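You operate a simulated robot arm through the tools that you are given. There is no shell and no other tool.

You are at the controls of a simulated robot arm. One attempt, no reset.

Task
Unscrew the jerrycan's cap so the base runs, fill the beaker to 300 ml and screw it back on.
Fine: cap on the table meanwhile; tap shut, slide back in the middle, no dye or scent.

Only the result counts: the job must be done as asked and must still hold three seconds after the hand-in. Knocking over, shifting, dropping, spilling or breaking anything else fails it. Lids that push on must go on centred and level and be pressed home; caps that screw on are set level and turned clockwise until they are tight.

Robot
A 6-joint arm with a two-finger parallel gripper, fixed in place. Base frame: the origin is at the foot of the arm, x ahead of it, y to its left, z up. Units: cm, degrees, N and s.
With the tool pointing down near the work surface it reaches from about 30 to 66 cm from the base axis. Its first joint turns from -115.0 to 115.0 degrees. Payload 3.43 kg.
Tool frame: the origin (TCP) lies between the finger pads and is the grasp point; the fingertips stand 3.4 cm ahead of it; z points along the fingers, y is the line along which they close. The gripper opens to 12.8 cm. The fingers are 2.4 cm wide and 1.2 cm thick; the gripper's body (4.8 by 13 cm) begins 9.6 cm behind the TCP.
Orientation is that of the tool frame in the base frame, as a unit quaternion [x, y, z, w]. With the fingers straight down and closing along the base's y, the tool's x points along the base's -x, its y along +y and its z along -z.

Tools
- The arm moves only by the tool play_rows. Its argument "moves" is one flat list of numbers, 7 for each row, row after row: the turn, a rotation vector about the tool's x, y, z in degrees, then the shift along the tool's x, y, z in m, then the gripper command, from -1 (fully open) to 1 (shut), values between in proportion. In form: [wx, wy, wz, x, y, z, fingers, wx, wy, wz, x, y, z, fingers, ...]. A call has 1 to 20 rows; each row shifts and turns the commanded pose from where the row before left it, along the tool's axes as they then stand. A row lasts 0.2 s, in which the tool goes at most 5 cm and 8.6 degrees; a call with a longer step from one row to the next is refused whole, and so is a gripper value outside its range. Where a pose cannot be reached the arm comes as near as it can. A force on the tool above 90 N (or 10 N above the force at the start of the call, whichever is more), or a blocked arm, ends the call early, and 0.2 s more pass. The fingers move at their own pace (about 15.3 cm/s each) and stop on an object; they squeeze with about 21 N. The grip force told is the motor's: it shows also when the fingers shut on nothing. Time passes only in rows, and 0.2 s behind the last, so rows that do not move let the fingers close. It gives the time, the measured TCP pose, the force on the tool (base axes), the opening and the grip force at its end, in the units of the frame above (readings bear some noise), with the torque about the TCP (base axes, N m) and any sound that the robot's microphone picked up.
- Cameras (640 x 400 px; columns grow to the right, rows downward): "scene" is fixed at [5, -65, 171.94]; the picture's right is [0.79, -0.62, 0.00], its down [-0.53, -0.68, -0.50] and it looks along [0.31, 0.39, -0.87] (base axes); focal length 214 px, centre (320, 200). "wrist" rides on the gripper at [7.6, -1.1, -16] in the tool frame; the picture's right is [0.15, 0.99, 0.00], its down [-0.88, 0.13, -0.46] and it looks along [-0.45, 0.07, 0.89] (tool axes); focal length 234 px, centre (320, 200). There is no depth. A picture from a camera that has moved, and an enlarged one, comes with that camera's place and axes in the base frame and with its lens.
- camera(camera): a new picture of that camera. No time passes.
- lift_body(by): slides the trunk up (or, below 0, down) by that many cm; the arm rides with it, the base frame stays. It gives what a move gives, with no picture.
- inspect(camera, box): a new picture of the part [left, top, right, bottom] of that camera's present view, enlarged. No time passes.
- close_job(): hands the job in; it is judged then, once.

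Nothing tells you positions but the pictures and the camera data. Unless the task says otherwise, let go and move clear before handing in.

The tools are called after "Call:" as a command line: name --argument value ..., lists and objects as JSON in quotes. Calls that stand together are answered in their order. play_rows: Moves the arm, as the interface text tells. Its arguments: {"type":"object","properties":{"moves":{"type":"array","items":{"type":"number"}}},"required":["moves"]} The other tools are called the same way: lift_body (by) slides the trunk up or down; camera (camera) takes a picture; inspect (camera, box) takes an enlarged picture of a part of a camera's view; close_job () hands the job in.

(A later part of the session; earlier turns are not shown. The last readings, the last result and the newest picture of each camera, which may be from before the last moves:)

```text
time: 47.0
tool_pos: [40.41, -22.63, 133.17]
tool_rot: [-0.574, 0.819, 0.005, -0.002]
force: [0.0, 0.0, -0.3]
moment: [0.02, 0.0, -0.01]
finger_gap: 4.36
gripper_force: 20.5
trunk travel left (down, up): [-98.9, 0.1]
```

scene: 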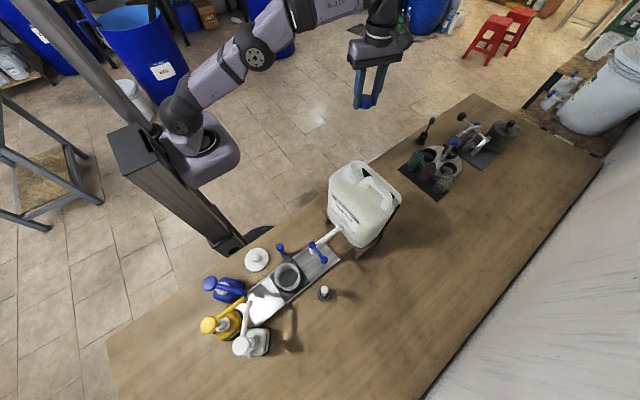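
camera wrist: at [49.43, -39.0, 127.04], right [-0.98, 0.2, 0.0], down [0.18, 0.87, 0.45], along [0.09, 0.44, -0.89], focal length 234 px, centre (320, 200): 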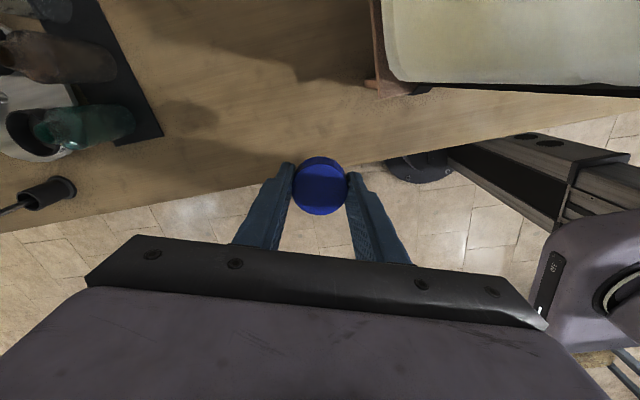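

That unstuck it. Now I'll rotate the wrist to face straight and move to above (19, -31).

Call:
play_rows --moves '[0, 0, 7.78, 0, 0, 0, 1, 0, 0, 7.78, 0, 0, 0, 1, 0, 0, 7.78, 0, 0, 0, 1, 0, 0, 7.78, 0, 0, 0, 1, 0, 0, 7.78, 0, 0, 0, 1, 0, 0, 7.78, 0, 0, 0, 1, 0, 0, 7.78, 0, 0, 0, 1, 0, 0, 7.78, 0, 0, 0, 1, 0, 0, 7.78, 0, 0, 0, 1, 0, 0, 0, 0.0357, -0.0139, 0, 1, 0, 0, 0, 0.0357, -0.0139, 0, 1, 0, 0, 0, 0.0357, -0.0139, 0, 1, 0, 0, 0, 0.0357, -0.0139, 0, 1, 0, 0, 0, 0.0357, -0.0139, 0, 1, 0, 0, 0, 0.0357, -0.0139, 0, 1, 0, 0, 0, 0, 0, 0, 1]'

Call:
camera --camera "wrist"

Call:
camera --camera "scene"

```text
time: 50.4
tool_pos: [19.08, -30.5, 133.51]
tool_rot: [0.0, 1.0, 0.003, -0.004]
force: [-0.2, 0.8, 0.4]
moment: [-0.02, -0.02, -0.01]
finger_gap: 4.36
gripper_force: 21.2
trunk travel left (down, up): [-98.9, 0.1]
```

```text
taken
camera wrist: at [11.64, -31.75, 149.44], right [-0.15, 0.99, 0.01], down [0.88, 0.13, 0.45], along [0.44, 0.07, -0.89], focal length 234 px, centre (320, 200)
```

wrist: 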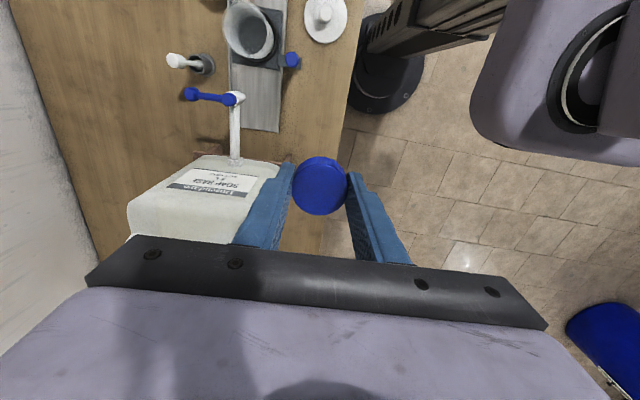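

```text
taken
```

scene: 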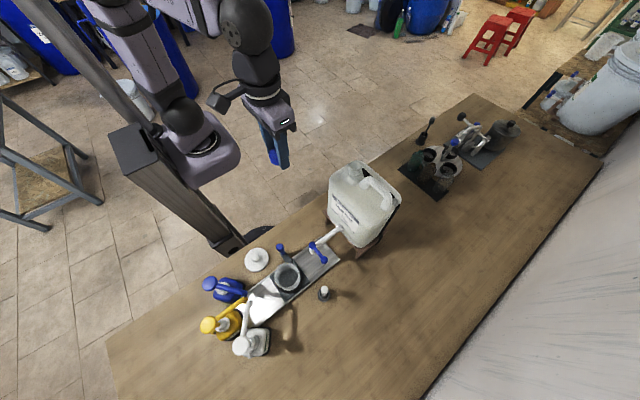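

I'll level the tool slightly and lower the trunk over the clear patch.

Call:
play_rows --moves '[0.34, -0.46, 0, 0, 0, 0, 1, 0, 0, 0, 0, 0, 0, 1]'

Call:
lift_body --by -25

Call:
camera --camera "wrist"

Call:
camera --camera "scene"

```text
time: 51.0
tool_pos: [18.94, -30.63, 133.44]
tool_rot: [0.0, 1.0, -0.001, 0.001]
force: [-0.4, 0.5, 1.4]
moment: [0.03, 0.0, 0.0]
finger_gap: 4.37
gripper_force: 21.3
trunk travel left (down, up): [-98.9, 0.1]
```

```text
time: 53.5
tool_pos: [18.98, -30.51, 108.53]
tool_rot: [0.001, 1.0, 0.0, 0.001]
force: [0.6, 0.1, -0.1]
moment: [-0.03, -0.05, -0.01]
finger_gap: 4.35
gripper_force: 20.5
trunk travel left (down, up): [-73.9, 25.1]
```

```text
taken
camera wrist: at [11.44, -31.71, 124.36], right [-0.15, 0.99, 0.0], down [0.88, 0.13, 0.46], along [0.45, 0.07, -0.89], focal length 234 px, centre (320, 200)
```

wrist: 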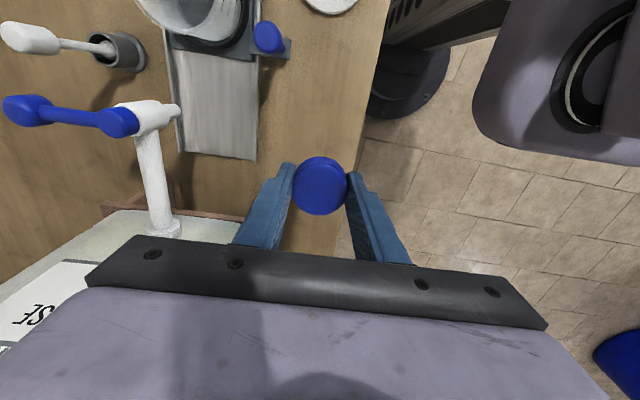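

```text
taken
```

scene: 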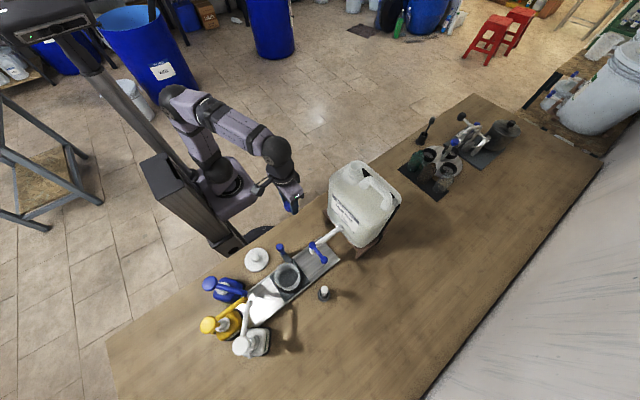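

Call:
lift_body --by -14

Call:
play_rows --moves '[0, 0, 0, 0.01, 0, 0.01, 1, 0, 0, 0, 0, 0, 0.008, 1, 0, 0, 0, 0, 0, 0, 1]'

Call:
camera --camera "wrist"

Call:
inspect --camera "scene" --box '[230, 160, 370, 270]'

```text
time: 55.2
tool_pos: [19.02, -30.52, 94.49]
tool_rot: [0.0, 1.0, -0.001, 0.001]
force: [-0.1, 0.2, -0.3]
moment: [0.01, 0.02, -0.02]
finger_gap: 4.34
gripper_force: 20.8
trunk travel left (down, up): [-59.9, 39.1]
```

```text
time: 56.0
tool_pos: [17.98, -30.58, 92.67]
tool_rot: [0.001, 1.0, -0.001, 0.001]
force: [-0.3, 0.1, 0.1]
moment: [0.03, 0.01, -0.02]
finger_gap: 4.33
gripper_force: 20.9
trunk travel left (down, up): [-59.9, 39.1]
```

```text
taken
camera wrist: at [10.47, -31.73, 108.51], right [-0.15, 0.99, 0.0], down [0.88, 0.13, 0.46], along [0.45, 0.07, -0.89], focal length 234 px, centre (320, 200)
```

wrist: 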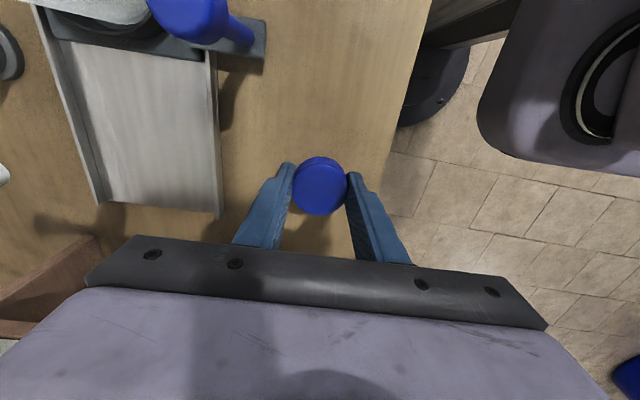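

```text
3.64 times, centred on (300, 215) of scene
camera zoom: at [5.0, -65.0, 171.94], right [0.79, -0.62, 0.0], down [-0.53, -0.68, -0.5], along [0.31, 0.39, -0.87], focal length 780 px, centre (393, 146)
```

zoom: 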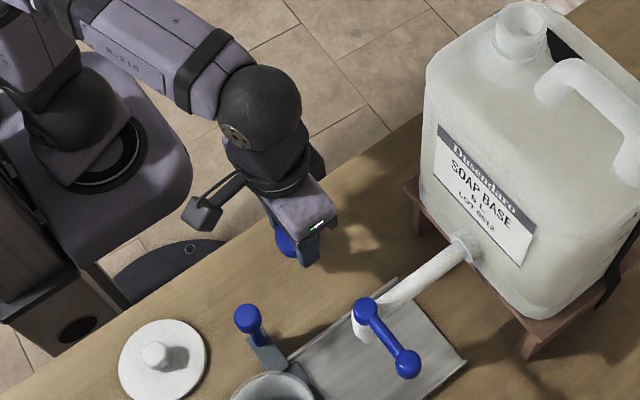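

Call:
play_rows --moves '[0, 0, 0, 0, 0, 0.008, 1, 0, 0, 0, 0, 0, 0.007, 1, 0, 0, 0, 0, 0, 0.005, 1, 0, 0, 0, 0, 0, 0, 1]'

Call:
play_rows --moves '[0, 0, 0, 0, 0, 0.003, 1, 0, 0, 0, 0, 0, 0.002, 1]'

Call:
play_rows --moves '[0, 0, 0, 0, 0, 0.002, 1, 0, 0, 0, 0, 0, 0.001, 1]'

Call:
inspect --camera "wrist" --box '[240, 110, 400, 230]'

```text
time: 57.0
tool_pos: [18.02, -30.47, 90.74]
tool_rot: [0.0, 1.0, -0.001, 0.001]
force: [-0.4, -0.4, -1.1]
moment: [0.01, -0.01, -0.04]
finger_gap: 4.37
gripper_force: 21.1
trunk travel left (down, up): [-59.9, 39.1]
```

```text
time: 57.6
tool_pos: [17.84, -30.63, 90.19]
tool_rot: [0.001, 1.0, -0.001, 0.0]
force: [0.1, 0.3, -0.8]
moment: [0.01, -0.03, -0.02]
finger_gap: 4.35
gripper_force: 20.7
trunk travel left (down, up): [-59.9, 39.1]
```

```text
time: 58.2
tool_pos: [18.01, -30.58, 89.82]
tool_rot: [0.001, 1.0, -0.001, 0.0]
force: [-0.3, 0.1, 0.3]
moment: [-0.01, 0.02, 0.03]
finger_gap: 4.37
gripper_force: 21.0
trunk travel left (down, up): [-59.9, 39.1]
```

```text
3.33 times, centred on (320, 170) of wrist
camera zoom: at [10.47, -31.7, 105.78], right [-0.15, 0.99, 0.0], down [0.88, 0.13, 0.46], along [0.45, 0.07, -0.89], focal length 781 px, centre (320, 300)
```

zoom: 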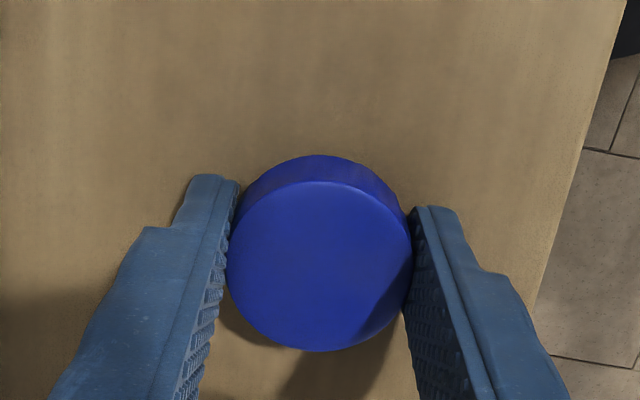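

Call:
play_rows --moves '[0, 0, 0, 0, 0, 0.002, 1]'

Call:
play_rows --moves '[0, 0, 0, 0, 0, 0.002, 1]'

Call:
play_rows --moves '[0, 0, 0, 0, 0, 0.002, 1]'

```text
time: 58.6
tool_pos: [17.99, -30.48, 89.81]
tool_rot: [0.001, 1.0, 0.0, 0.001]
force: [0.2, -0.4, 0.4]
moment: [0.04, -0.02, -0.02]
finger_gap: 4.36
gripper_force: 20.8
trunk travel left (down, up): [-59.9, 39.1]
```

```text
time: 59.0
tool_pos: [18.01, -30.53, 89.38]
tool_rot: [0.001, 1.0, -0.001, 0.001]
force: [-0.3, 0.8, -0.1]
moment: [-0.02, 0.0, -0.02]
finger_gap: 4.35
gripper_force: 20.9
trunk travel left (down, up): [-59.9, 39.1]
```

```text
time: 59.4
tool_pos: [17.94, -30.49, 89.4]
tool_rot: [0.001, 1.0, -0.002, 0.001]
force: [-0.1, 1.2, 12.0]
moment: [0.35, 0.13, 0.0]
finger_gap: 4.33
gripper_force: 20.9
trunk travel left (down, up): [-59.9, 39.1]
```

Contact with the table (12 N upward). I'll release the cap and check.

Call:
play_rows --moves '[0, 0, 0, 0, 0, -0.001, 0.1, 0, 0, 0, 0, 0, 0, 0.1, 0, 0, 0, 0, 0, -0.01, 0.0, 0, 0, 0, 0, 0, -0.03, 0.0, 0, 0, 0, 0, 0, -0.03, 0.0, 0, 0, 0, 0, 0, -0.03, 0]'

Call:
camera --camera "wrist"

```text
time: 60.8
tool_pos: [17.88, -30.37, 99.48]
tool_rot: [0.0, 1.0, -0.001, 0.0]
force: [-0.3, 0.1, -0.2]
moment: [0.05, 0.0, -0.01]
finger_gap: 6.4
gripper_force: 0.1
trunk travel left (down, up): [-59.9, 39.1]
```

```text
taken
camera wrist: at [10.3, -31.64, 115.44], right [-0.15, 0.99, 0.0], down [0.88, 0.13, 0.46], along [0.45, 0.07, -0.89], focal length 234 px, centre (320, 200)
```

wrist: 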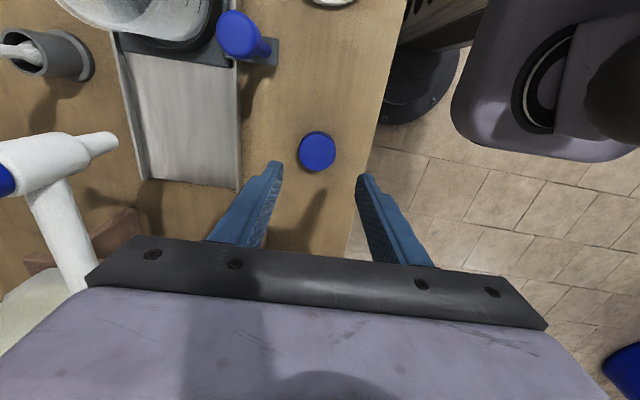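

The cap stands upright on the table. Now I'll look at the slide handle and the tap.

Call:
inspect --camera "wrist" --box '[0, 0, 320, 200]'

Call:
inspect --camera "scene" --box '[240, 210, 370, 300]'

```text
2.00 times, centred on (160, 100) of wrist
camera zoom: at [10.3, -31.64, 115.44], right [-0.15, 0.99, 0.0], down [0.88, 0.13, 0.46], along [0.45, 0.07, -0.89], focal length 468 px, centre (640, 400)
```

zoom: 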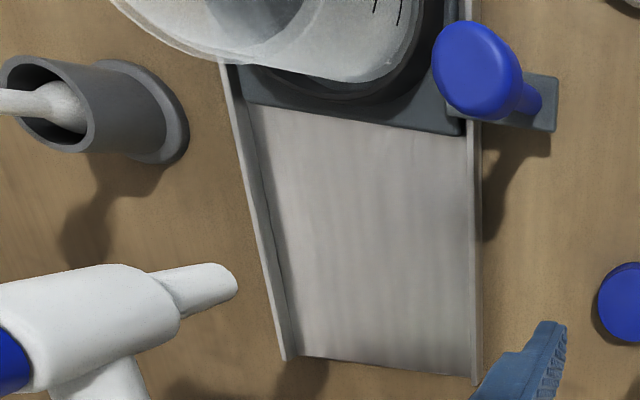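

```text
4.44 times, centred on (305, 255) of scene
camera zoom: at [5.0, -65.0, 171.94], right [0.79, -0.62, 0.0], down [-0.53, -0.68, -0.5], along [0.31, 0.39, -0.87], focal length 953 px, centre (387, -44)
```

zoom: 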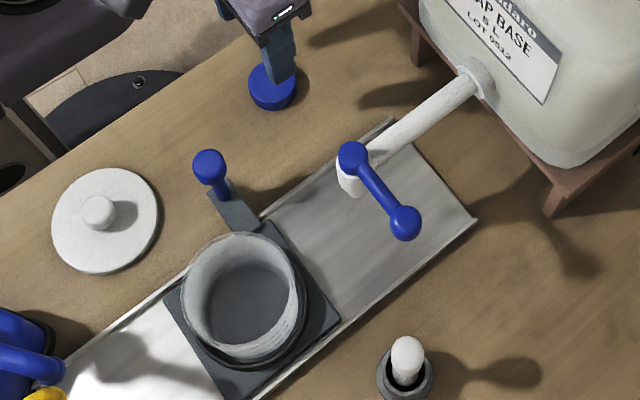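

I place the slide knob at about (8.3, -37.4, 96) and the tap nozzle tip at (16.7, -46.5, 97.5), so the carriage must go about 12 cm toward +x. I'll move above the knob.

Call:
play_rows --moves '[0, 0, 0, 0, 0, -0.03, 0.25, 0, 0, 0, 0, 0, -0.03, 0.25, 0, 0, 0, 0.032, -0.023, 0, 0.25, 0, 0, 0, 0.032, -0.023, 0, 0.25, 0, 0, 0, 0.032, -0.023, 0, 0.25, 0, 0, 0, 0, 0, 0, 0.25]'

Call:
camera --camera "wrist"

Call:
inspect --camera "wrist" --box '[160, 0, 420, 200]'

```text
time: 62.2
tool_pos: [8.51, -37.42, 105.43]
tool_rot: [0.0, 1.0, -0.001, 0.001]
force: [0.5, -1.1, 0.2]
moment: [0.01, -0.01, -0.01]
finger_gap: 4.81
gripper_force: 0.0
trunk travel left (down, up): [-59.9, 39.1]
```

```text
taken
camera wrist: at [0.88, -38.58, 121.28], right [-0.15, 0.99, 0.0], down [0.88, 0.13, 0.46], along [0.45, 0.07, -0.89], focal length 234 px, centre (320, 200)
```

wrist: 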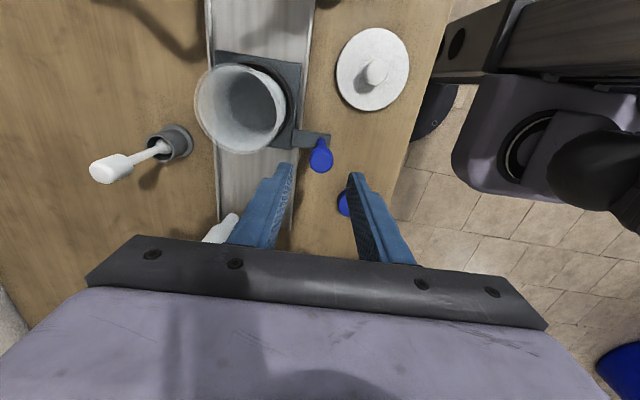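

```text
2.00 times, centred on (290, 100) of wrist
camera zoom: at [0.88, -38.58, 121.28], right [-0.15, 0.99, 0.0], down [0.88, 0.13, 0.46], along [0.45, 0.07, -0.89], focal length 468 px, centre (380, 400)
```

zoom: 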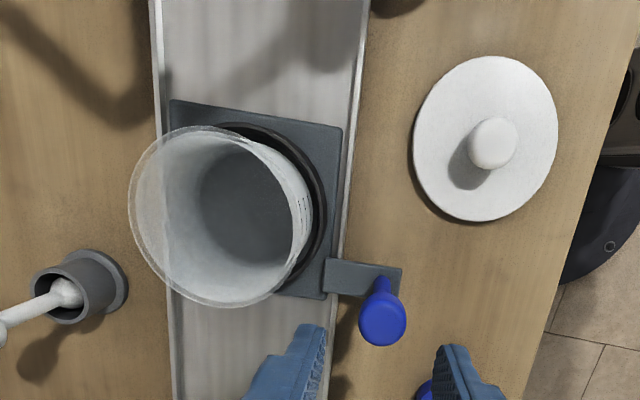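

Call:
play_rows --moves '[0, 0, 0, 0, 0.0025, 0.03, 0.25, 0, 0, 0, 0, 0, 0.03, 0.25, 0, 0, 0, 0, 0, 0.028, 0.25, 0, 0, 0, 0, 0, 0, 0.25]'

Call:
camera --camera "wrist"

Call:
inspect --camera "scene" --box '[240, 210, 370, 300]'

```text
time: 63.2
tool_pos: [8.32, -37.21, 96.4]
tool_rot: [0.001, 1.0, -0.002, 0.001]
force: [-0.4, -0.8, -0.5]
moment: [-0.03, -0.03, -0.01]
finger_gap: 4.8
gripper_force: 0.1
trunk travel left (down, up): [-59.9, 39.1]
```

```text
taken
camera wrist: at [0.86, -38.34, 112.36], right [-0.15, 0.99, 0.0], down [0.88, 0.13, 0.46], along [0.45, 0.06, -0.89], focal length 234 px, centre (320, 200)
```

wrist: 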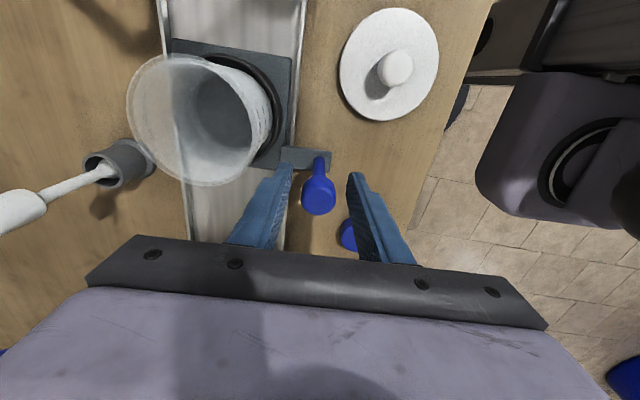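

```text
4.44 times, centred on (305, 255) of scene
camera zoom: at [5.0, -65.0, 171.94], right [0.79, -0.62, 0.0], down [-0.53, -0.68, -0.5], along [0.31, 0.39, -0.87], focal length 953 px, centre (387, -44)
```

zoom: 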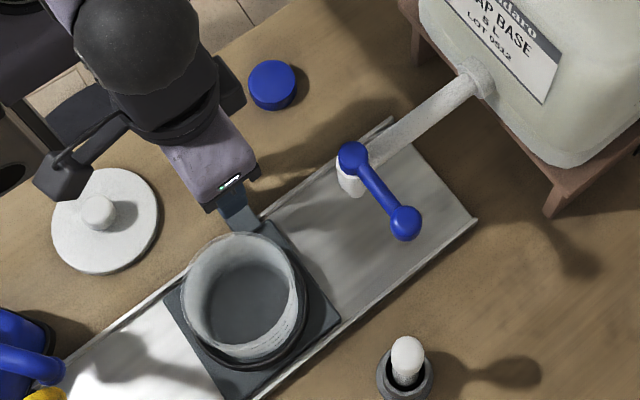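

The knob is centred between the fingers. I'll close on it and slide gently toward +x.

Call:
play_rows --moves '[0, 0, 0, 0, 0, 0, 1, 0, 0, 0, 0, 0, 0, 1, 0, 0, 0, 0, 0, 0, 1]'

Call:
inspect --camera "wrist" --box '[120, 20, 400, 230]'

```text
time: 64.0
tool_pos: [8.39, -37.31, 96.49]
tool_rot: [0.001, 1.0, -0.001, 0.001]
force: [-0.8, -5.7, 0.1]
moment: [0.16, 0.01, -0.01]
finger_gap: 2.58
gripper_force: 44.8
trunk travel left (down, up): [-59.9, 39.1]
```

```text
1.90 times, centred on (260, 125) of wrist
camera zoom: at [0.86, -38.45, 112.36], right [-0.15, 0.99, 0.0], down [0.88, 0.13, 0.46], along [0.45, 0.06, -0.89], focal length 446 px, centre (434, 343)
```

zoom: 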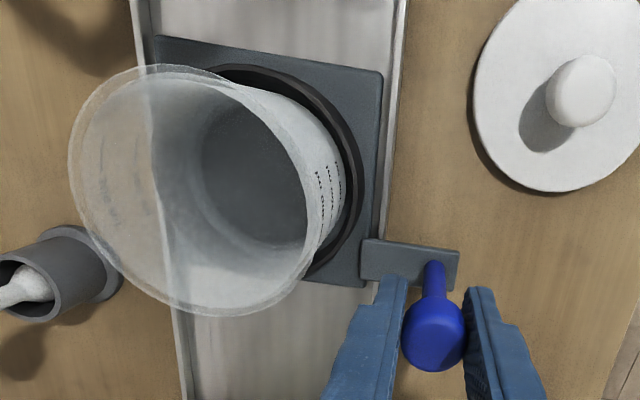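

Call:
play_rows --moves '[0, 0, 0, -0.003, 0, 0, 1, 0, 0, 0, -0.005, 0, 0, 1, 0, 0, 0, -0.007, 0, 0, 1]'

Call:
inspect --camera "wrist" --box '[120, 20, 400, 230]'

```text
time: 64.8
tool_pos: [9.79, -37.26, 96.4]
tool_rot: [0.001, 1.0, 0.0, 0.0]
force: [-0.8, -8.0, -4.5]
moment: [0.41, 0.28, -0.14]
finger_gap: 2.6
gripper_force: 45.1
trunk travel left (down, up): [-59.9, 39.1]
```

```text
1.90 times, centred on (260, 125) of wrist
camera zoom: at [2.36, -38.47, 112.36], right [-0.15, 0.99, 0.0], down [0.88, 0.13, 0.46], along [0.45, 0.07, -0.89], focal length 446 px, centre (434, 343)
```

zoom: 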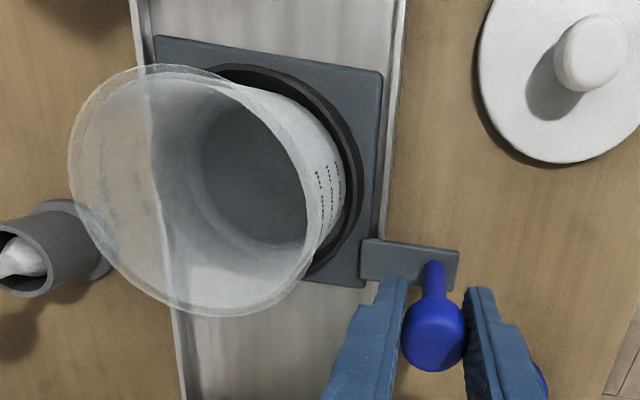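

The carriage follows. I'll continue another 8 cm.

Call:
play_rows --moves '[0, 0, 0, -0.01, 0, 0, 1, 0, 0, 0, -0.01, 0, 0, 1, 0, 0, 0, -0.01, 0, 0, 1, 0, 0, 0, -0.01, 0, 0, 1, 0, 0, 0, -0.01, 0, 0, 1, 0, 0, 0, -0.01, 0, 0, 1, 0, 0, 0, -0.01, 0, 0, 1, 0, 0, 0, -0.01, 0, 0, 1]'

Call:
camera --camera "wrist"

Call:
inspect --camera "scene" --box '[240, 160, 400, 290]'

```text
time: 66.6
tool_pos: [17.97, -37.31, 96.39]
tool_rot: [0.0, 1.0, 0.002, 0.0]
force: [0.8, -0.4, -27.7]
moment: [-0.37, -0.55, 0.03]
finger_gap: 2.55
gripper_force: 44.6
trunk travel left (down, up): [-59.9, 39.1]
```

```text
taken
camera wrist: at [10.44, -38.54, 112.38], right [-0.15, 0.99, 0.0], down [0.88, 0.13, 0.46], along [0.45, 0.07, -0.89], focal length 234 px, centre (320, 200)
```

wrist: 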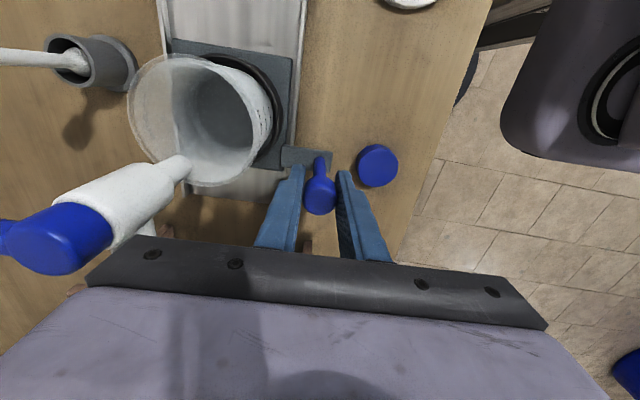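

```text
3.08 times, centred on (320, 225) of scene
camera zoom: at [5.0, -65.0, 171.94], right [0.79, -0.62, 0.0], down [-0.53, -0.68, -0.5], along [0.31, 0.39, -0.87], focal length 660 px, centre (320, 123)
```

zoom: 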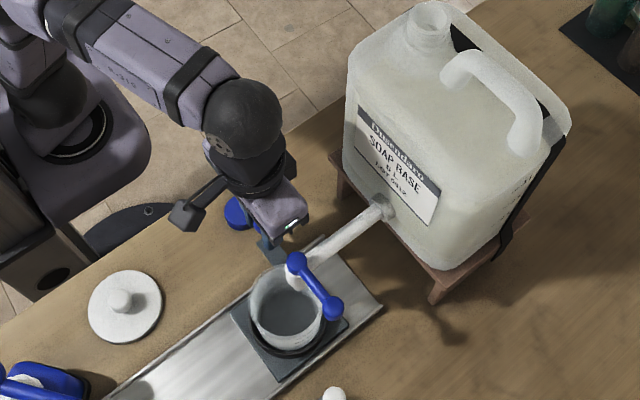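

Call:
play_rows --moves '[0, 0, 0, -0.005, 0, 0.001, 1, 0, 0, 0, -0.007, 0, 0, 1, 0, 0, 0, -0.007, 0, 0, 1]'

Call:
camera --camera "wrist"

Call:
inspect --camera "scene" --box '[260, 190, 380, 290]'

```text
time: 67.4
tool_pos: [19.79, -37.28, 96.39]
tool_rot: [0.0, 1.0, 0.0, -0.001]
force: [1.0, -1.2, -15.9]
moment: [0.33, 0.59, -0.03]
finger_gap: 2.57
gripper_force: 44.9
trunk travel left (down, up): [-59.9, 39.1]
```

```text
taken
camera wrist: at [12.37, -38.48, 112.39], right [-0.15, 0.99, 0.0], down [0.88, 0.13, 0.46], along [0.45, 0.07, -0.89], focal length 234 px, centre (320, 200)
```

wrist: 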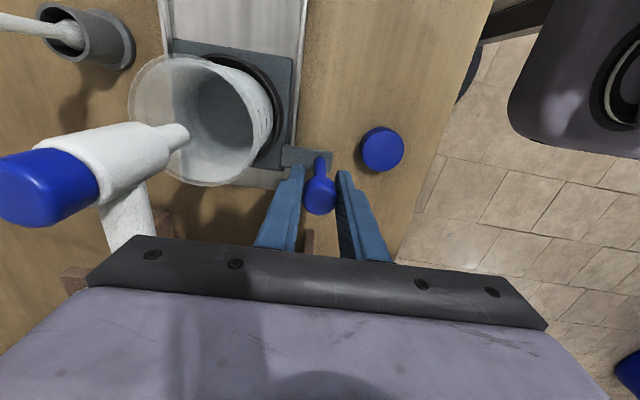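

```text
4.00 times, centred on (320, 240) of scene
camera zoom: at [5.0, -65.0, 171.94], right [0.79, -0.62, 0.0], down [-0.53, -0.68, -0.5], along [0.31, 0.39, -0.87], focal length 858 px, centre (320, 40)
```

zoom: 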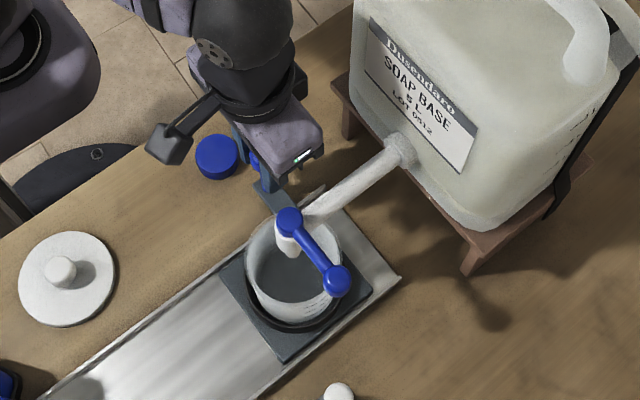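

The nozzle tip (16.5, -46.1) is almost over the beaker centre (about 16.0, -46.6). I'll nudge another 0.5 cm, then release and rise.

Call:
play_rows --moves '[0, 0, 0, -0.003, 0, 0.001, 1, 0, 0, 0, -0.002, 0, 0, 1, 0, 0, 0, 0, 0, 0, 1]'

Call:
play_rows --moves '[0, 0, 0, 0, 0, 0, 0.3, 0, 0, 0, 0, 0, 0, 0.3]'

Call:
camera --camera "wrist"

Call:
inspect --camera "scene" --box '[260, 190, 380, 290]'

```text
time: 68.2
tool_pos: [19.88, -37.22, 96.49]
tool_rot: [0.003, 1.0, -0.001, 0.0]
force: [-19.4, 1.2, -5.8]
moment: [0.61, -0.03, -0.07]
finger_gap: 2.54
gripper_force: 44.9
trunk travel left (down, up): [-59.9, 39.1]
```

```text
time: 68.8
tool_pos: [20.5, -37.18, 96.49]
tool_rot: [0.0, 1.0, -0.001, 0.001]
force: [0.9, -0.3, 0.1]
moment: [0.01, -0.02, 0.02]
finger_gap: 4.49
gripper_force: 0.1
trunk travel left (down, up): [-59.9, 39.1]
```

```text
taken
camera wrist: at [12.79, -38.42, 112.33], right [-0.15, 0.99, 0.0], down [0.88, 0.13, 0.46], along [0.45, 0.06, -0.89], focal length 234 px, centre (320, 200)
```

wrist: 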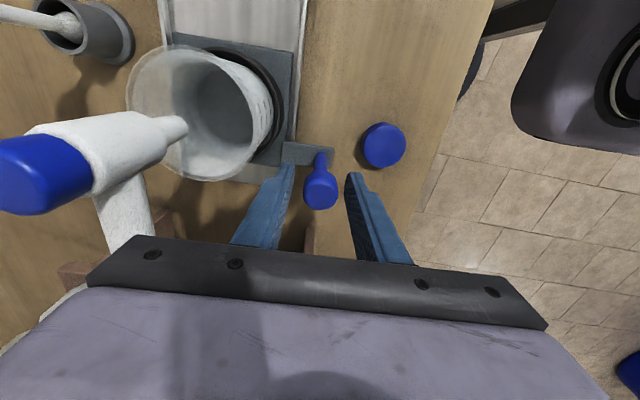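

```text
4.00 times, centred on (320, 240) of scene
camera zoom: at [5.0, -65.0, 171.94], right [0.79, -0.62, 0.0], down [-0.53, -0.68, -0.5], along [0.31, 0.39, -0.87], focal length 858 px, centre (320, 40)
```

zoom: 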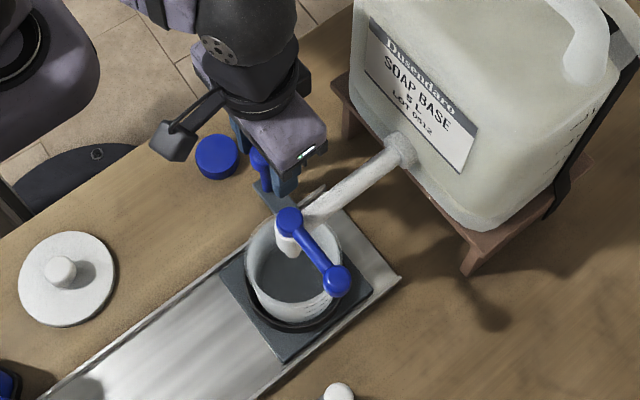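

The carriage hit its end stop under the tap (the middle was at knob x≈8.39, it is now at ≈19.85). I'll rise straight up and look at the tap from above to plan the lever motion.

Call:
play_rows --moves '[0, 0, 0, 0, 0, -0.03, 0.3, 0, 0, 0, 0, 0, -0.04, 0.3, 0, 0, 0, 0.02, 0, -0.04, 0.3, 0, 0, 0, 0.04, -0.01, -0.02, 0.3, 0, 0, 0, 0.04, -0.015, -0.0, 0.3, 0, 0, 0, 0.02, -0.02, 0, 0.3, 0, 0, 0, 0, 0, 0, 0.3]'

Call:
camera --camera "wrist"

Call:
inspect --camera "wrist" --box '[200, 60, 400, 200]'

Call:
inspect --camera "scene" --box '[290, 210, 370, 270]'

```text
time: 70.4
tool_pos: [8.14, -41.32, 108.67]
tool_rot: [0.0, 1.0, -0.003, 0.001]
force: [0.4, -0.3, -0.5]
moment: [-0.03, -0.01, 0.02]
finger_gap: 4.49
gripper_force: 0.2
out of reach, approached as far as the arm can: row 6
trunk travel left (down, up): [-59.9, 39.1]
```

```text
taken
camera wrist: at [0.6, -42.35, 124.57], right [-0.15, 0.99, -0.01], down [0.88, 0.13, 0.46], along [0.45, 0.06, -0.89], focal length 234 px, centre (320, 200)
```

wrist: 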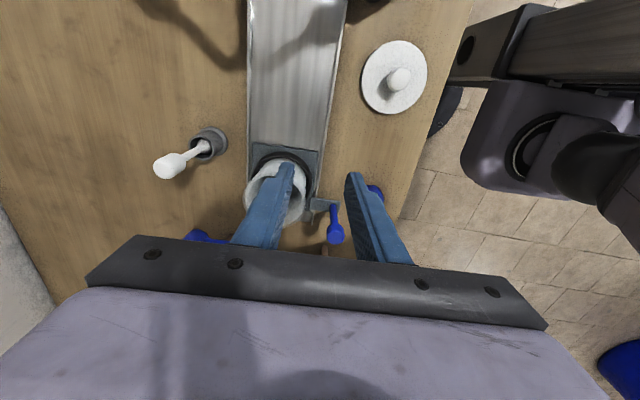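

```text
2.86 times, centred on (300, 130) of wrist
camera zoom: at [0.6, -42.35, 124.57], right [-0.15, 0.99, -0.01], down [0.88, 0.13, 0.46], along [0.45, 0.06, -0.89], focal length 669 px, centre (377, 400)
```

zoom: 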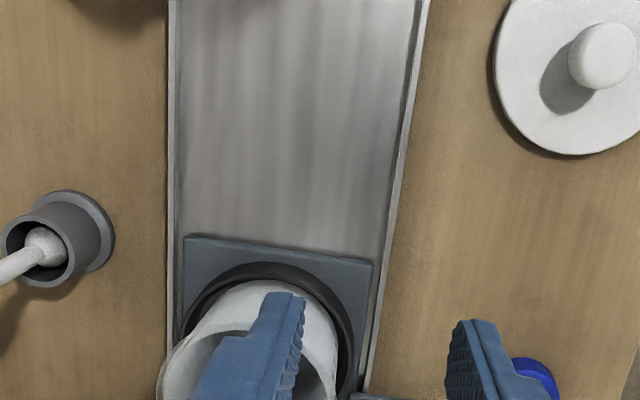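

```text
6.67 times, centred on (330, 240) of scene
camera zoom: at [5.0, -65.0, 171.94], right [0.79, -0.62, 0.0], down [-0.53, -0.68, -0.5], along [0.31, 0.39, -0.87], focal length 1430 px, centre (253, -67)
```

zoom: 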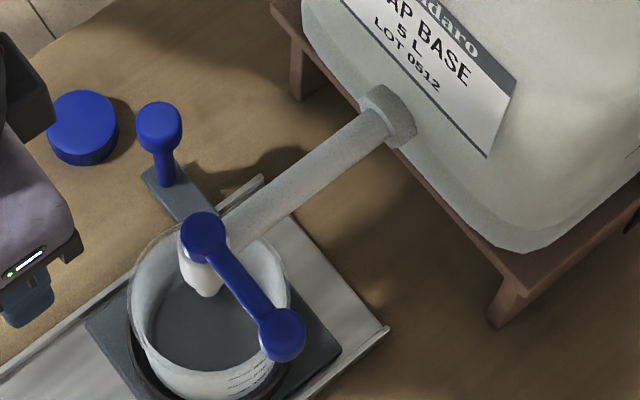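

Call:
lift_body --by 14

Call:
play_rows --moves '[0, 0, 0, 0.02, -0.015, 0, -0.5, 0, 0, 0, 0.02, -0.015, 0, -0.5, 0, 0, 0, 0, -0.02, 0, -0.5, 0, 0, 0, 0, 0, 0, -0.5]'

Call:
camera --camera "wrist"

Call:
inspect --camera "wrist" --box '[230, 110, 390, 230]'

```text
time: 72.1
tool_pos: [8.06, -41.25, 122.61]
tool_rot: [0.001, 1.0, -0.003, 0.001]
force: [0.8, 0.2, 0.3]
moment: [-0.03, -0.02, 0.0]
finger_gap: 4.46
gripper_force: 0.0
trunk travel left (down, up): [-73.9, 25.1]
```

```text
time: 73.1
tool_pos: [4.08, -44.54, 120.46]
tool_rot: [0.0, 1.0, -0.005, 0.0]
force: [-0.4, -0.1, 0.0]
moment: [-0.03, 0.04, -0.01]
finger_gap: 9.58
gripper_force: 0.0
out of reach, approached as far as the arm can: row 1, 2, 3
trunk travel left (down, up): [-73.9, 25.1]
```

```text
taken
camera wrist: at [-3.42, -45.63, 136.38], right [-0.15, 0.99, -0.01], down [0.88, 0.13, 0.46], along [0.45, 0.06, -0.89], focal length 234 px, centre (320, 200)
```

wrist: 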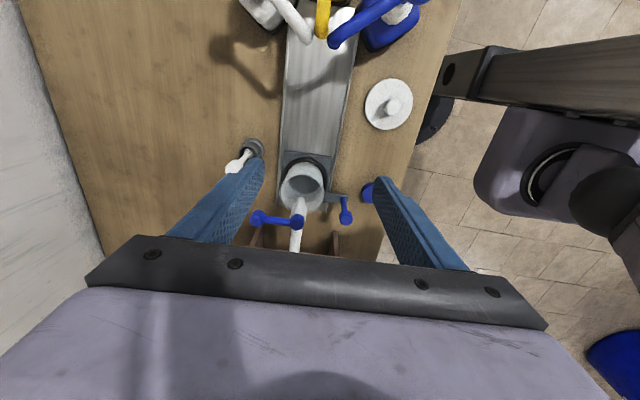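

```text
3.33 times, centred on (310, 170) of wrist
camera zoom: at [-3.42, -45.63, 136.38], right [-0.15, 0.99, -0.01], down [0.88, 0.13, 0.46], along [0.45, 0.06, -0.89], focal length 781 px, centre (353, 300)
```

zoom: 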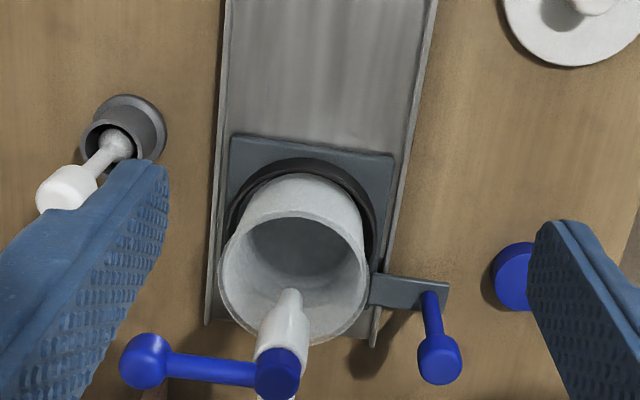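

The lever pivot is at about (16.6, -46.4) and its end knob at (16.6, -52.6), z≈105. I want the fingers closing along x on the lever, so I'll test whether the wrist can reach +90° yaw.

Call:
play_rows --moves '[0, 0, 0, 0, 0, 0.02, -0.5, 0, 0, 8.2, 0, 0, 0.01, -0.5, 0, 0, 8.2, 0, 0, 0, -0.5, 0, 0, 8.2, 0, 0, 0, -0.5, 0, 0, 8.2, 0, 0, 0, -0.5, 0, 0, 8.2, 0, 0, 0, -0.5, 0, 0, 8.2, 0, 0, 0, -0.5, 0, 0, 8.2, 0, 0, 0, -0.5, 0, 0, 8.2, 0, 0, 0, -0.5, 0, 0, 8.2, 0, 0, 0, -0.5, 0, 0, 8.2, 0, 0, 0, -0.5, 0, 0, 8, 0, 0, 0, -0.5, 0, 0, 0, 0, 0, 0, -0.5]'

Call:
camera --camera "wrist"

Call:
camera --camera "scene"

```text
time: 75.9
tool_pos: [4.24, -44.57, 117.45]
tool_rot: [0.708, 0.706, -0.001, 0.002]
force: [0.0, -0.3, -1.3]
moment: [0.05, -0.02, -0.03]
finger_gap: 9.61
gripper_force: 0.1
trunk travel left (down, up): [-73.9, 25.1]
```

```text
taken
camera wrist: at [3.2, -37.03, 133.32], right [0.99, 0.14, 0.0], down [0.13, -0.88, 0.46], along [0.07, -0.46, -0.89], focal length 234 px, centre (320, 200)
```

wrist: 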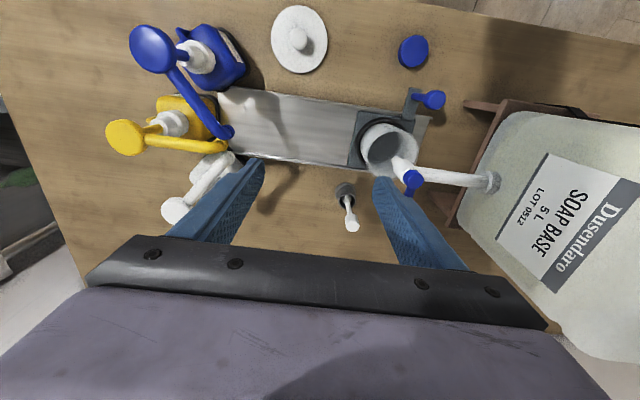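

```text
taken
```

scene: 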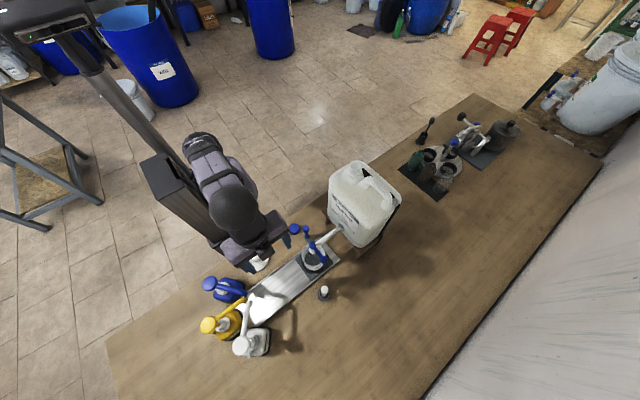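

+90° is reachable and gives a fine view of the beaker and tap from the robot's side. I'll zoom in on it.

Call:
inspect --camera "wrist" --box '[340, 80, 520, 200]'

```text
3.33 times, centred on (430, 140) of wrist
camera zoom: at [3.2, -37.03, 133.32], right [0.99, 0.14, 0.0], down [0.13, -0.88, 0.46], along [0.07, -0.46, -0.89], focal length 781 px, centre (-47, 400)
```

zoom: 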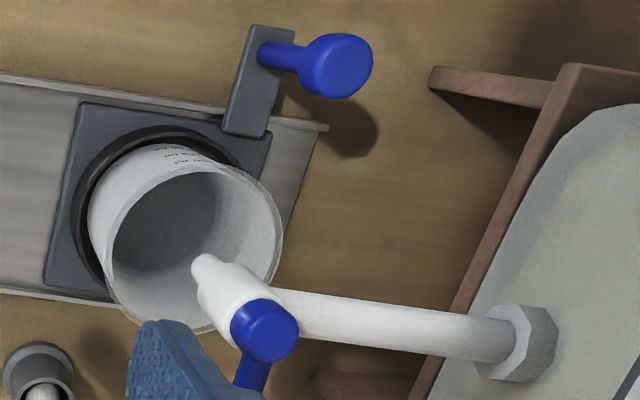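

Call:
play_rows --moves '[0, 0, 0, 0, 0, 0.02, 0.25, 0, 0, 0, 0, 0, 0.027, 0.25, 0, 0, 0, -0.02, 0.031, 0, 0.25, 0, 0, 0, -0.02, 0.031, 0, 0.25, 0, 0, 0, -0.02, 0.031, 0, 0.25, 0, 0, 0, -0.021, 0.03, 0, 0.25, 0, 0, 0, 0, 0, 0, 0.25]'

Call:
camera --camera "wrist"

Call:
inspect --camera "wrist" --box '[220, 80, 420, 220]'

Call:
inspect --camera "scene" --box '[270, 180, 410, 280]'

```text
time: 77.5
tool_pos: [16.16, -50.76, 111.84]
tool_rot: [0.707, 0.707, 0.0, 0.002]
force: [-0.1, 0.5, -0.3]
moment: [0.01, 0.0, 0.02]
finger_gap: 4.81
gripper_force: 0.1
out of reach, approached as far as the arm can: row 6
trunk travel left (down, up): [-73.9, 25.1]
```

```text
taken
camera wrist: at [15.14, -43.33, 127.71], right [0.99, 0.15, 0.0], down [0.13, -0.88, 0.46], along [0.07, -0.45, -0.89], focal length 234 px, centre (320, 200)
```

wrist: 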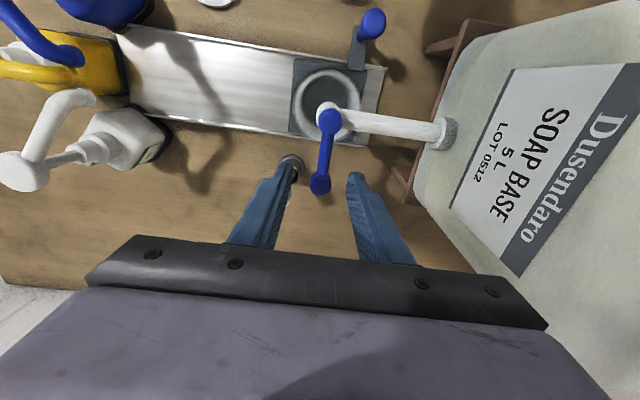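

```text
2.86 times, centred on (320, 150) of wrist
camera zoom: at [15.14, -43.33, 127.71], right [0.99, 0.15, 0.0], down [0.13, -0.88, 0.46], along [0.07, -0.45, -0.89], focal length 669 px, centre (320, 343)
```

zoom: 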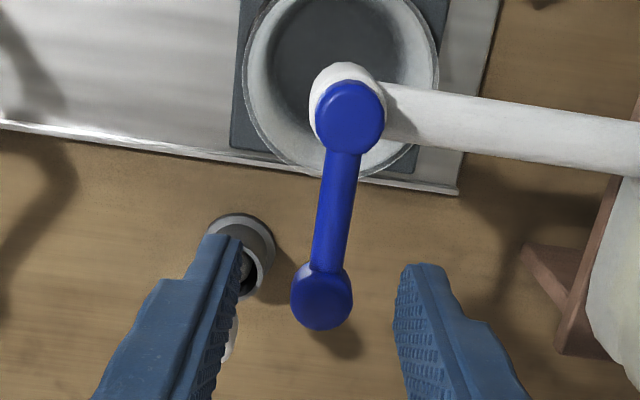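

```text
4.00 times, centred on (340, 230) of scene
camera zoom: at [5.0, -65.0, 171.94], right [0.79, -0.62, 0.0], down [-0.53, -0.68, -0.5], along [0.31, 0.39, -0.87], focal length 858 px, centre (240, 80)
```

zoom: 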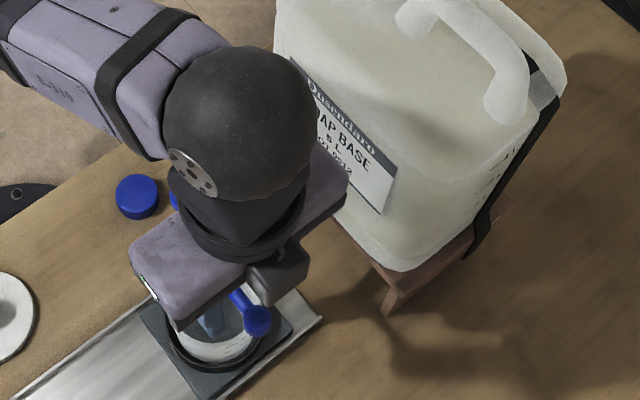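

The lever bar lies under the gripper (pivot ≈ (16.6, -46.3), knob ≈ (16.7, -52.9)). I'll centre over the bar between the two knobs and lower just enough to straddle it.

Call:
play_rows --moves '[0, 0, 0, 0.004, 0.005, 0.012, 0.35, 0, 0, 0, 0, 0, 0.02, 0.35, 0, 0, 0, 0, 0, 0.005, 0.35, 0, 0, 0, 0, 0, 0, 0.35]'

Call:
inspect --camera "wrist" --box '[220, 80, 420, 220]'

Call:
inspect --camera "scene" --box '[290, 210, 370, 270]'

```text
time: 78.5
tool_pos: [16.63, -50.72, 107.95]
tool_rot: [0.707, 0.707, -0.001, 0.002]
force: [0.2, 0.8, 0.0]
moment: [0.01, 0.02, 0.01]
finger_gap: 4.15
gripper_force: 0.1
trunk travel left (down, up): [-73.9, 25.1]
```

```text
2.86 times, centred on (320, 150) of wrist
camera zoom: at [15.63, -43.0, 123.91], right [0.99, 0.15, 0.0], down [0.13, -0.88, 0.46], along [0.07, -0.46, -0.89], focal length 669 px, centre (320, 343)
```

zoom: 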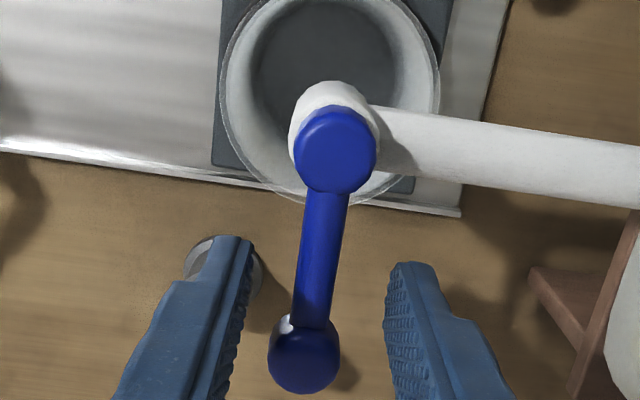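

```text
6.67 times, centred on (330, 240) of scene
camera zoom: at [5.0, -65.0, 171.94], right [0.79, -0.62, 0.0], down [-0.53, -0.68, -0.5], along [0.31, 0.39, -0.87], focal length 1430 px, centre (253, -67)
```

zoom: 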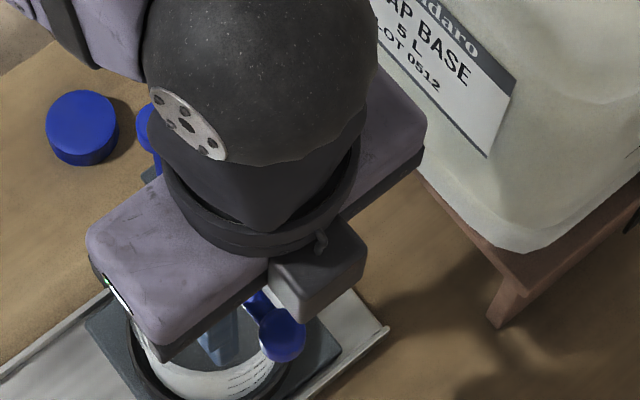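

Call:
play_rows --moves '[0, 0, 0, 0, 0, 0.002, 1, 0, 0, 0, 0, 0, 0, 1, 0, 0, 0, 0, 0, 0, 1]'

Call:
inspect --camera "wrist" --box '[220, 80, 420, 220]'

```text
time: 79.3
tool_pos: [16.44, -50.31, 107.97]
tool_rot: [0.708, 0.707, -0.001, 0.002]
force: [-5.7, 9.5, 5.5]
moment: [1.15, 0.18, 0.11]
finger_gap: 1.1
gripper_force: 44.5
trunk travel left (down, up): [-73.9, 25.1]
```

```text
2.86 times, centred on (320, 150) of wrist
camera zoom: at [15.43, -42.78, 123.83], right [0.99, 0.15, 0.0], down [0.13, -0.88, 0.46], along [0.07, -0.45, -0.89], focal length 669 px, centre (320, 343)
```

zoom: 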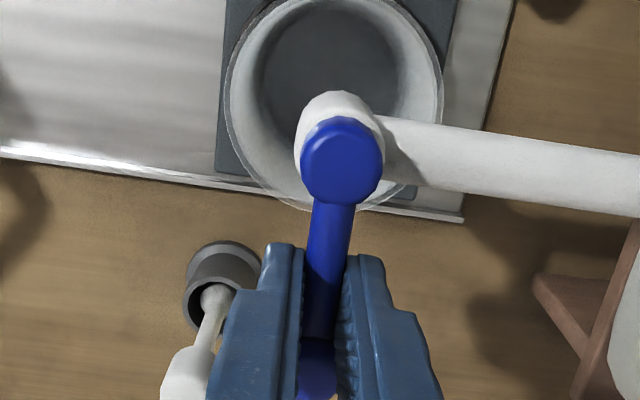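

Gripped on the bar. I'll test a small counter-clockwise turn (toward the pipe) first.

Call:
play_rows --moves '[0, 0, -3, 0, 0.0021, 0, 1, 0, 0, -3, 0.0001, 0.0021, 0, 1]'

Call:
inspect --camera "wrist" --box '[220, 80, 420, 220]'

```text
time: 79.9
tool_pos: [16.61, -50.29, 107.82]
tool_rot: [0.67, 0.742, -0.001, 0.0]
force: [-17.2, 13.0, 4.7]
moment: [0.09, 0.39, -1.39]
finger_gap: 1.31
gripper_force: 44.9
trunk travel left (down, up): [-73.9, 25.1]
```

```text
2.86 times, centred on (320, 150) of wrist
camera zoom: at [14.76, -42.88, 123.83], right [0.97, 0.24, 0.0], down [0.22, -0.86, 0.46], along [0.11, -0.45, -0.89], focal length 669 px, centre (320, 343)
```

zoom: 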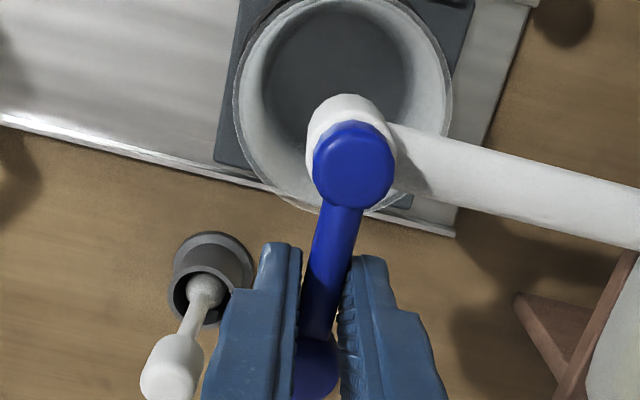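

That direction resists like a stop. I'll back off and test clockwise (lever end toward -x).

Call:
play_rows --moves '[0, 0, 3, 0, -0.0021, 0, 1, 0, 0, 3, 0, -0.0021, 0, 1, 0, 0, 3, 0.0001, -0.0021, 0, 1, 0, 0, 3, 0.0001, -0.0021, 0, 1]'

Call:
inspect --camera "wrist" --box '[220, 80, 420, 220]'

```text
time: 80.9
tool_pos: [16.12, -50.3, 108.01]
tool_rot: [0.743, 0.669, -0.001, 0.003]
force: [-9.4, 8.8, 8.1]
moment: [0.31, 0.29, 0.43]
finger_gap: 1.1
gripper_force: 44.5
trunk travel left (down, up): [-73.9, 25.1]
```

```text
2.86 times, centred on (320, 150) of wrist
camera zoom: at [15.8, -42.64, 123.81], right [1.0, 0.04, 0.0], down [0.04, -0.89, 0.46], along [0.02, -0.46, -0.89], focal length 669 px, centre (320, 343)
```

zoom: 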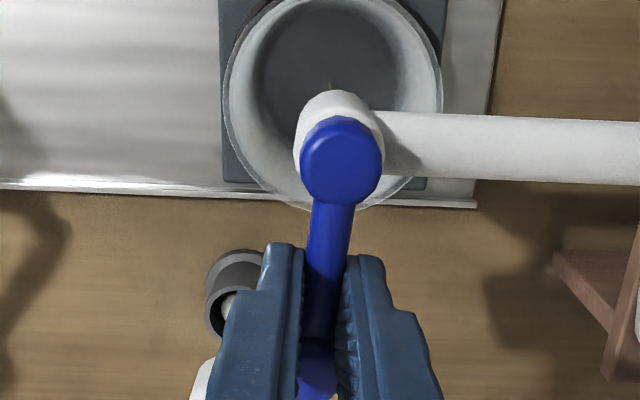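

Clockwise turns freely, and I seem to see a thin thread starting at the nozzle. I'll look at it closely.

Call:
inspect --camera "wrist" --box '[280, 70, 380, 150]'

Call:
inspect --camera "scene" --box '[290, 220, 360, 270]'

```text
5.00 times, centred on (330, 110) of wrist
camera zoom: at [15.8, -42.64, 123.81], right [1.0, 0.04, 0.0], down [0.04, -0.89, 0.46], along [0.02, -0.46, -0.89], focal length 1171 px, centre (270, 650)
```

zoom: 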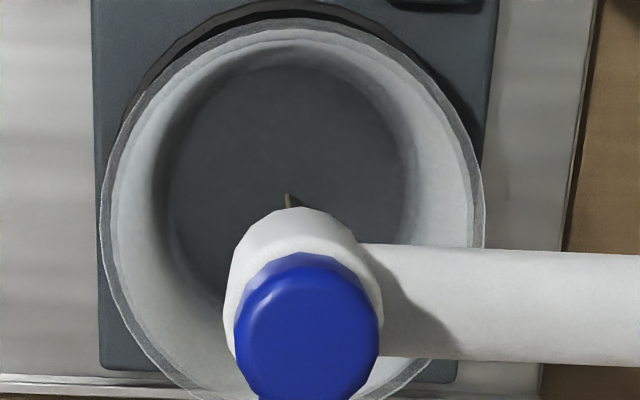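

```text
8.00 times, centred on (325, 245) of scene
camera zoom: at [5.0, -65.0, 171.94], right [0.79, -0.62, 0.0], down [-0.53, -0.68, -0.5], along [0.31, 0.39, -0.87], focal length 1716 px, centre (280, -160)
```

zoom: 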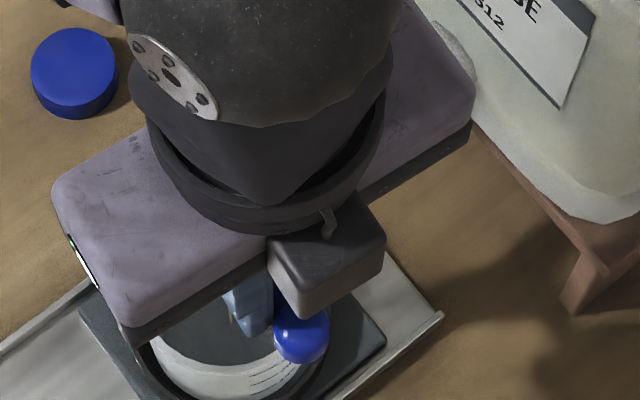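

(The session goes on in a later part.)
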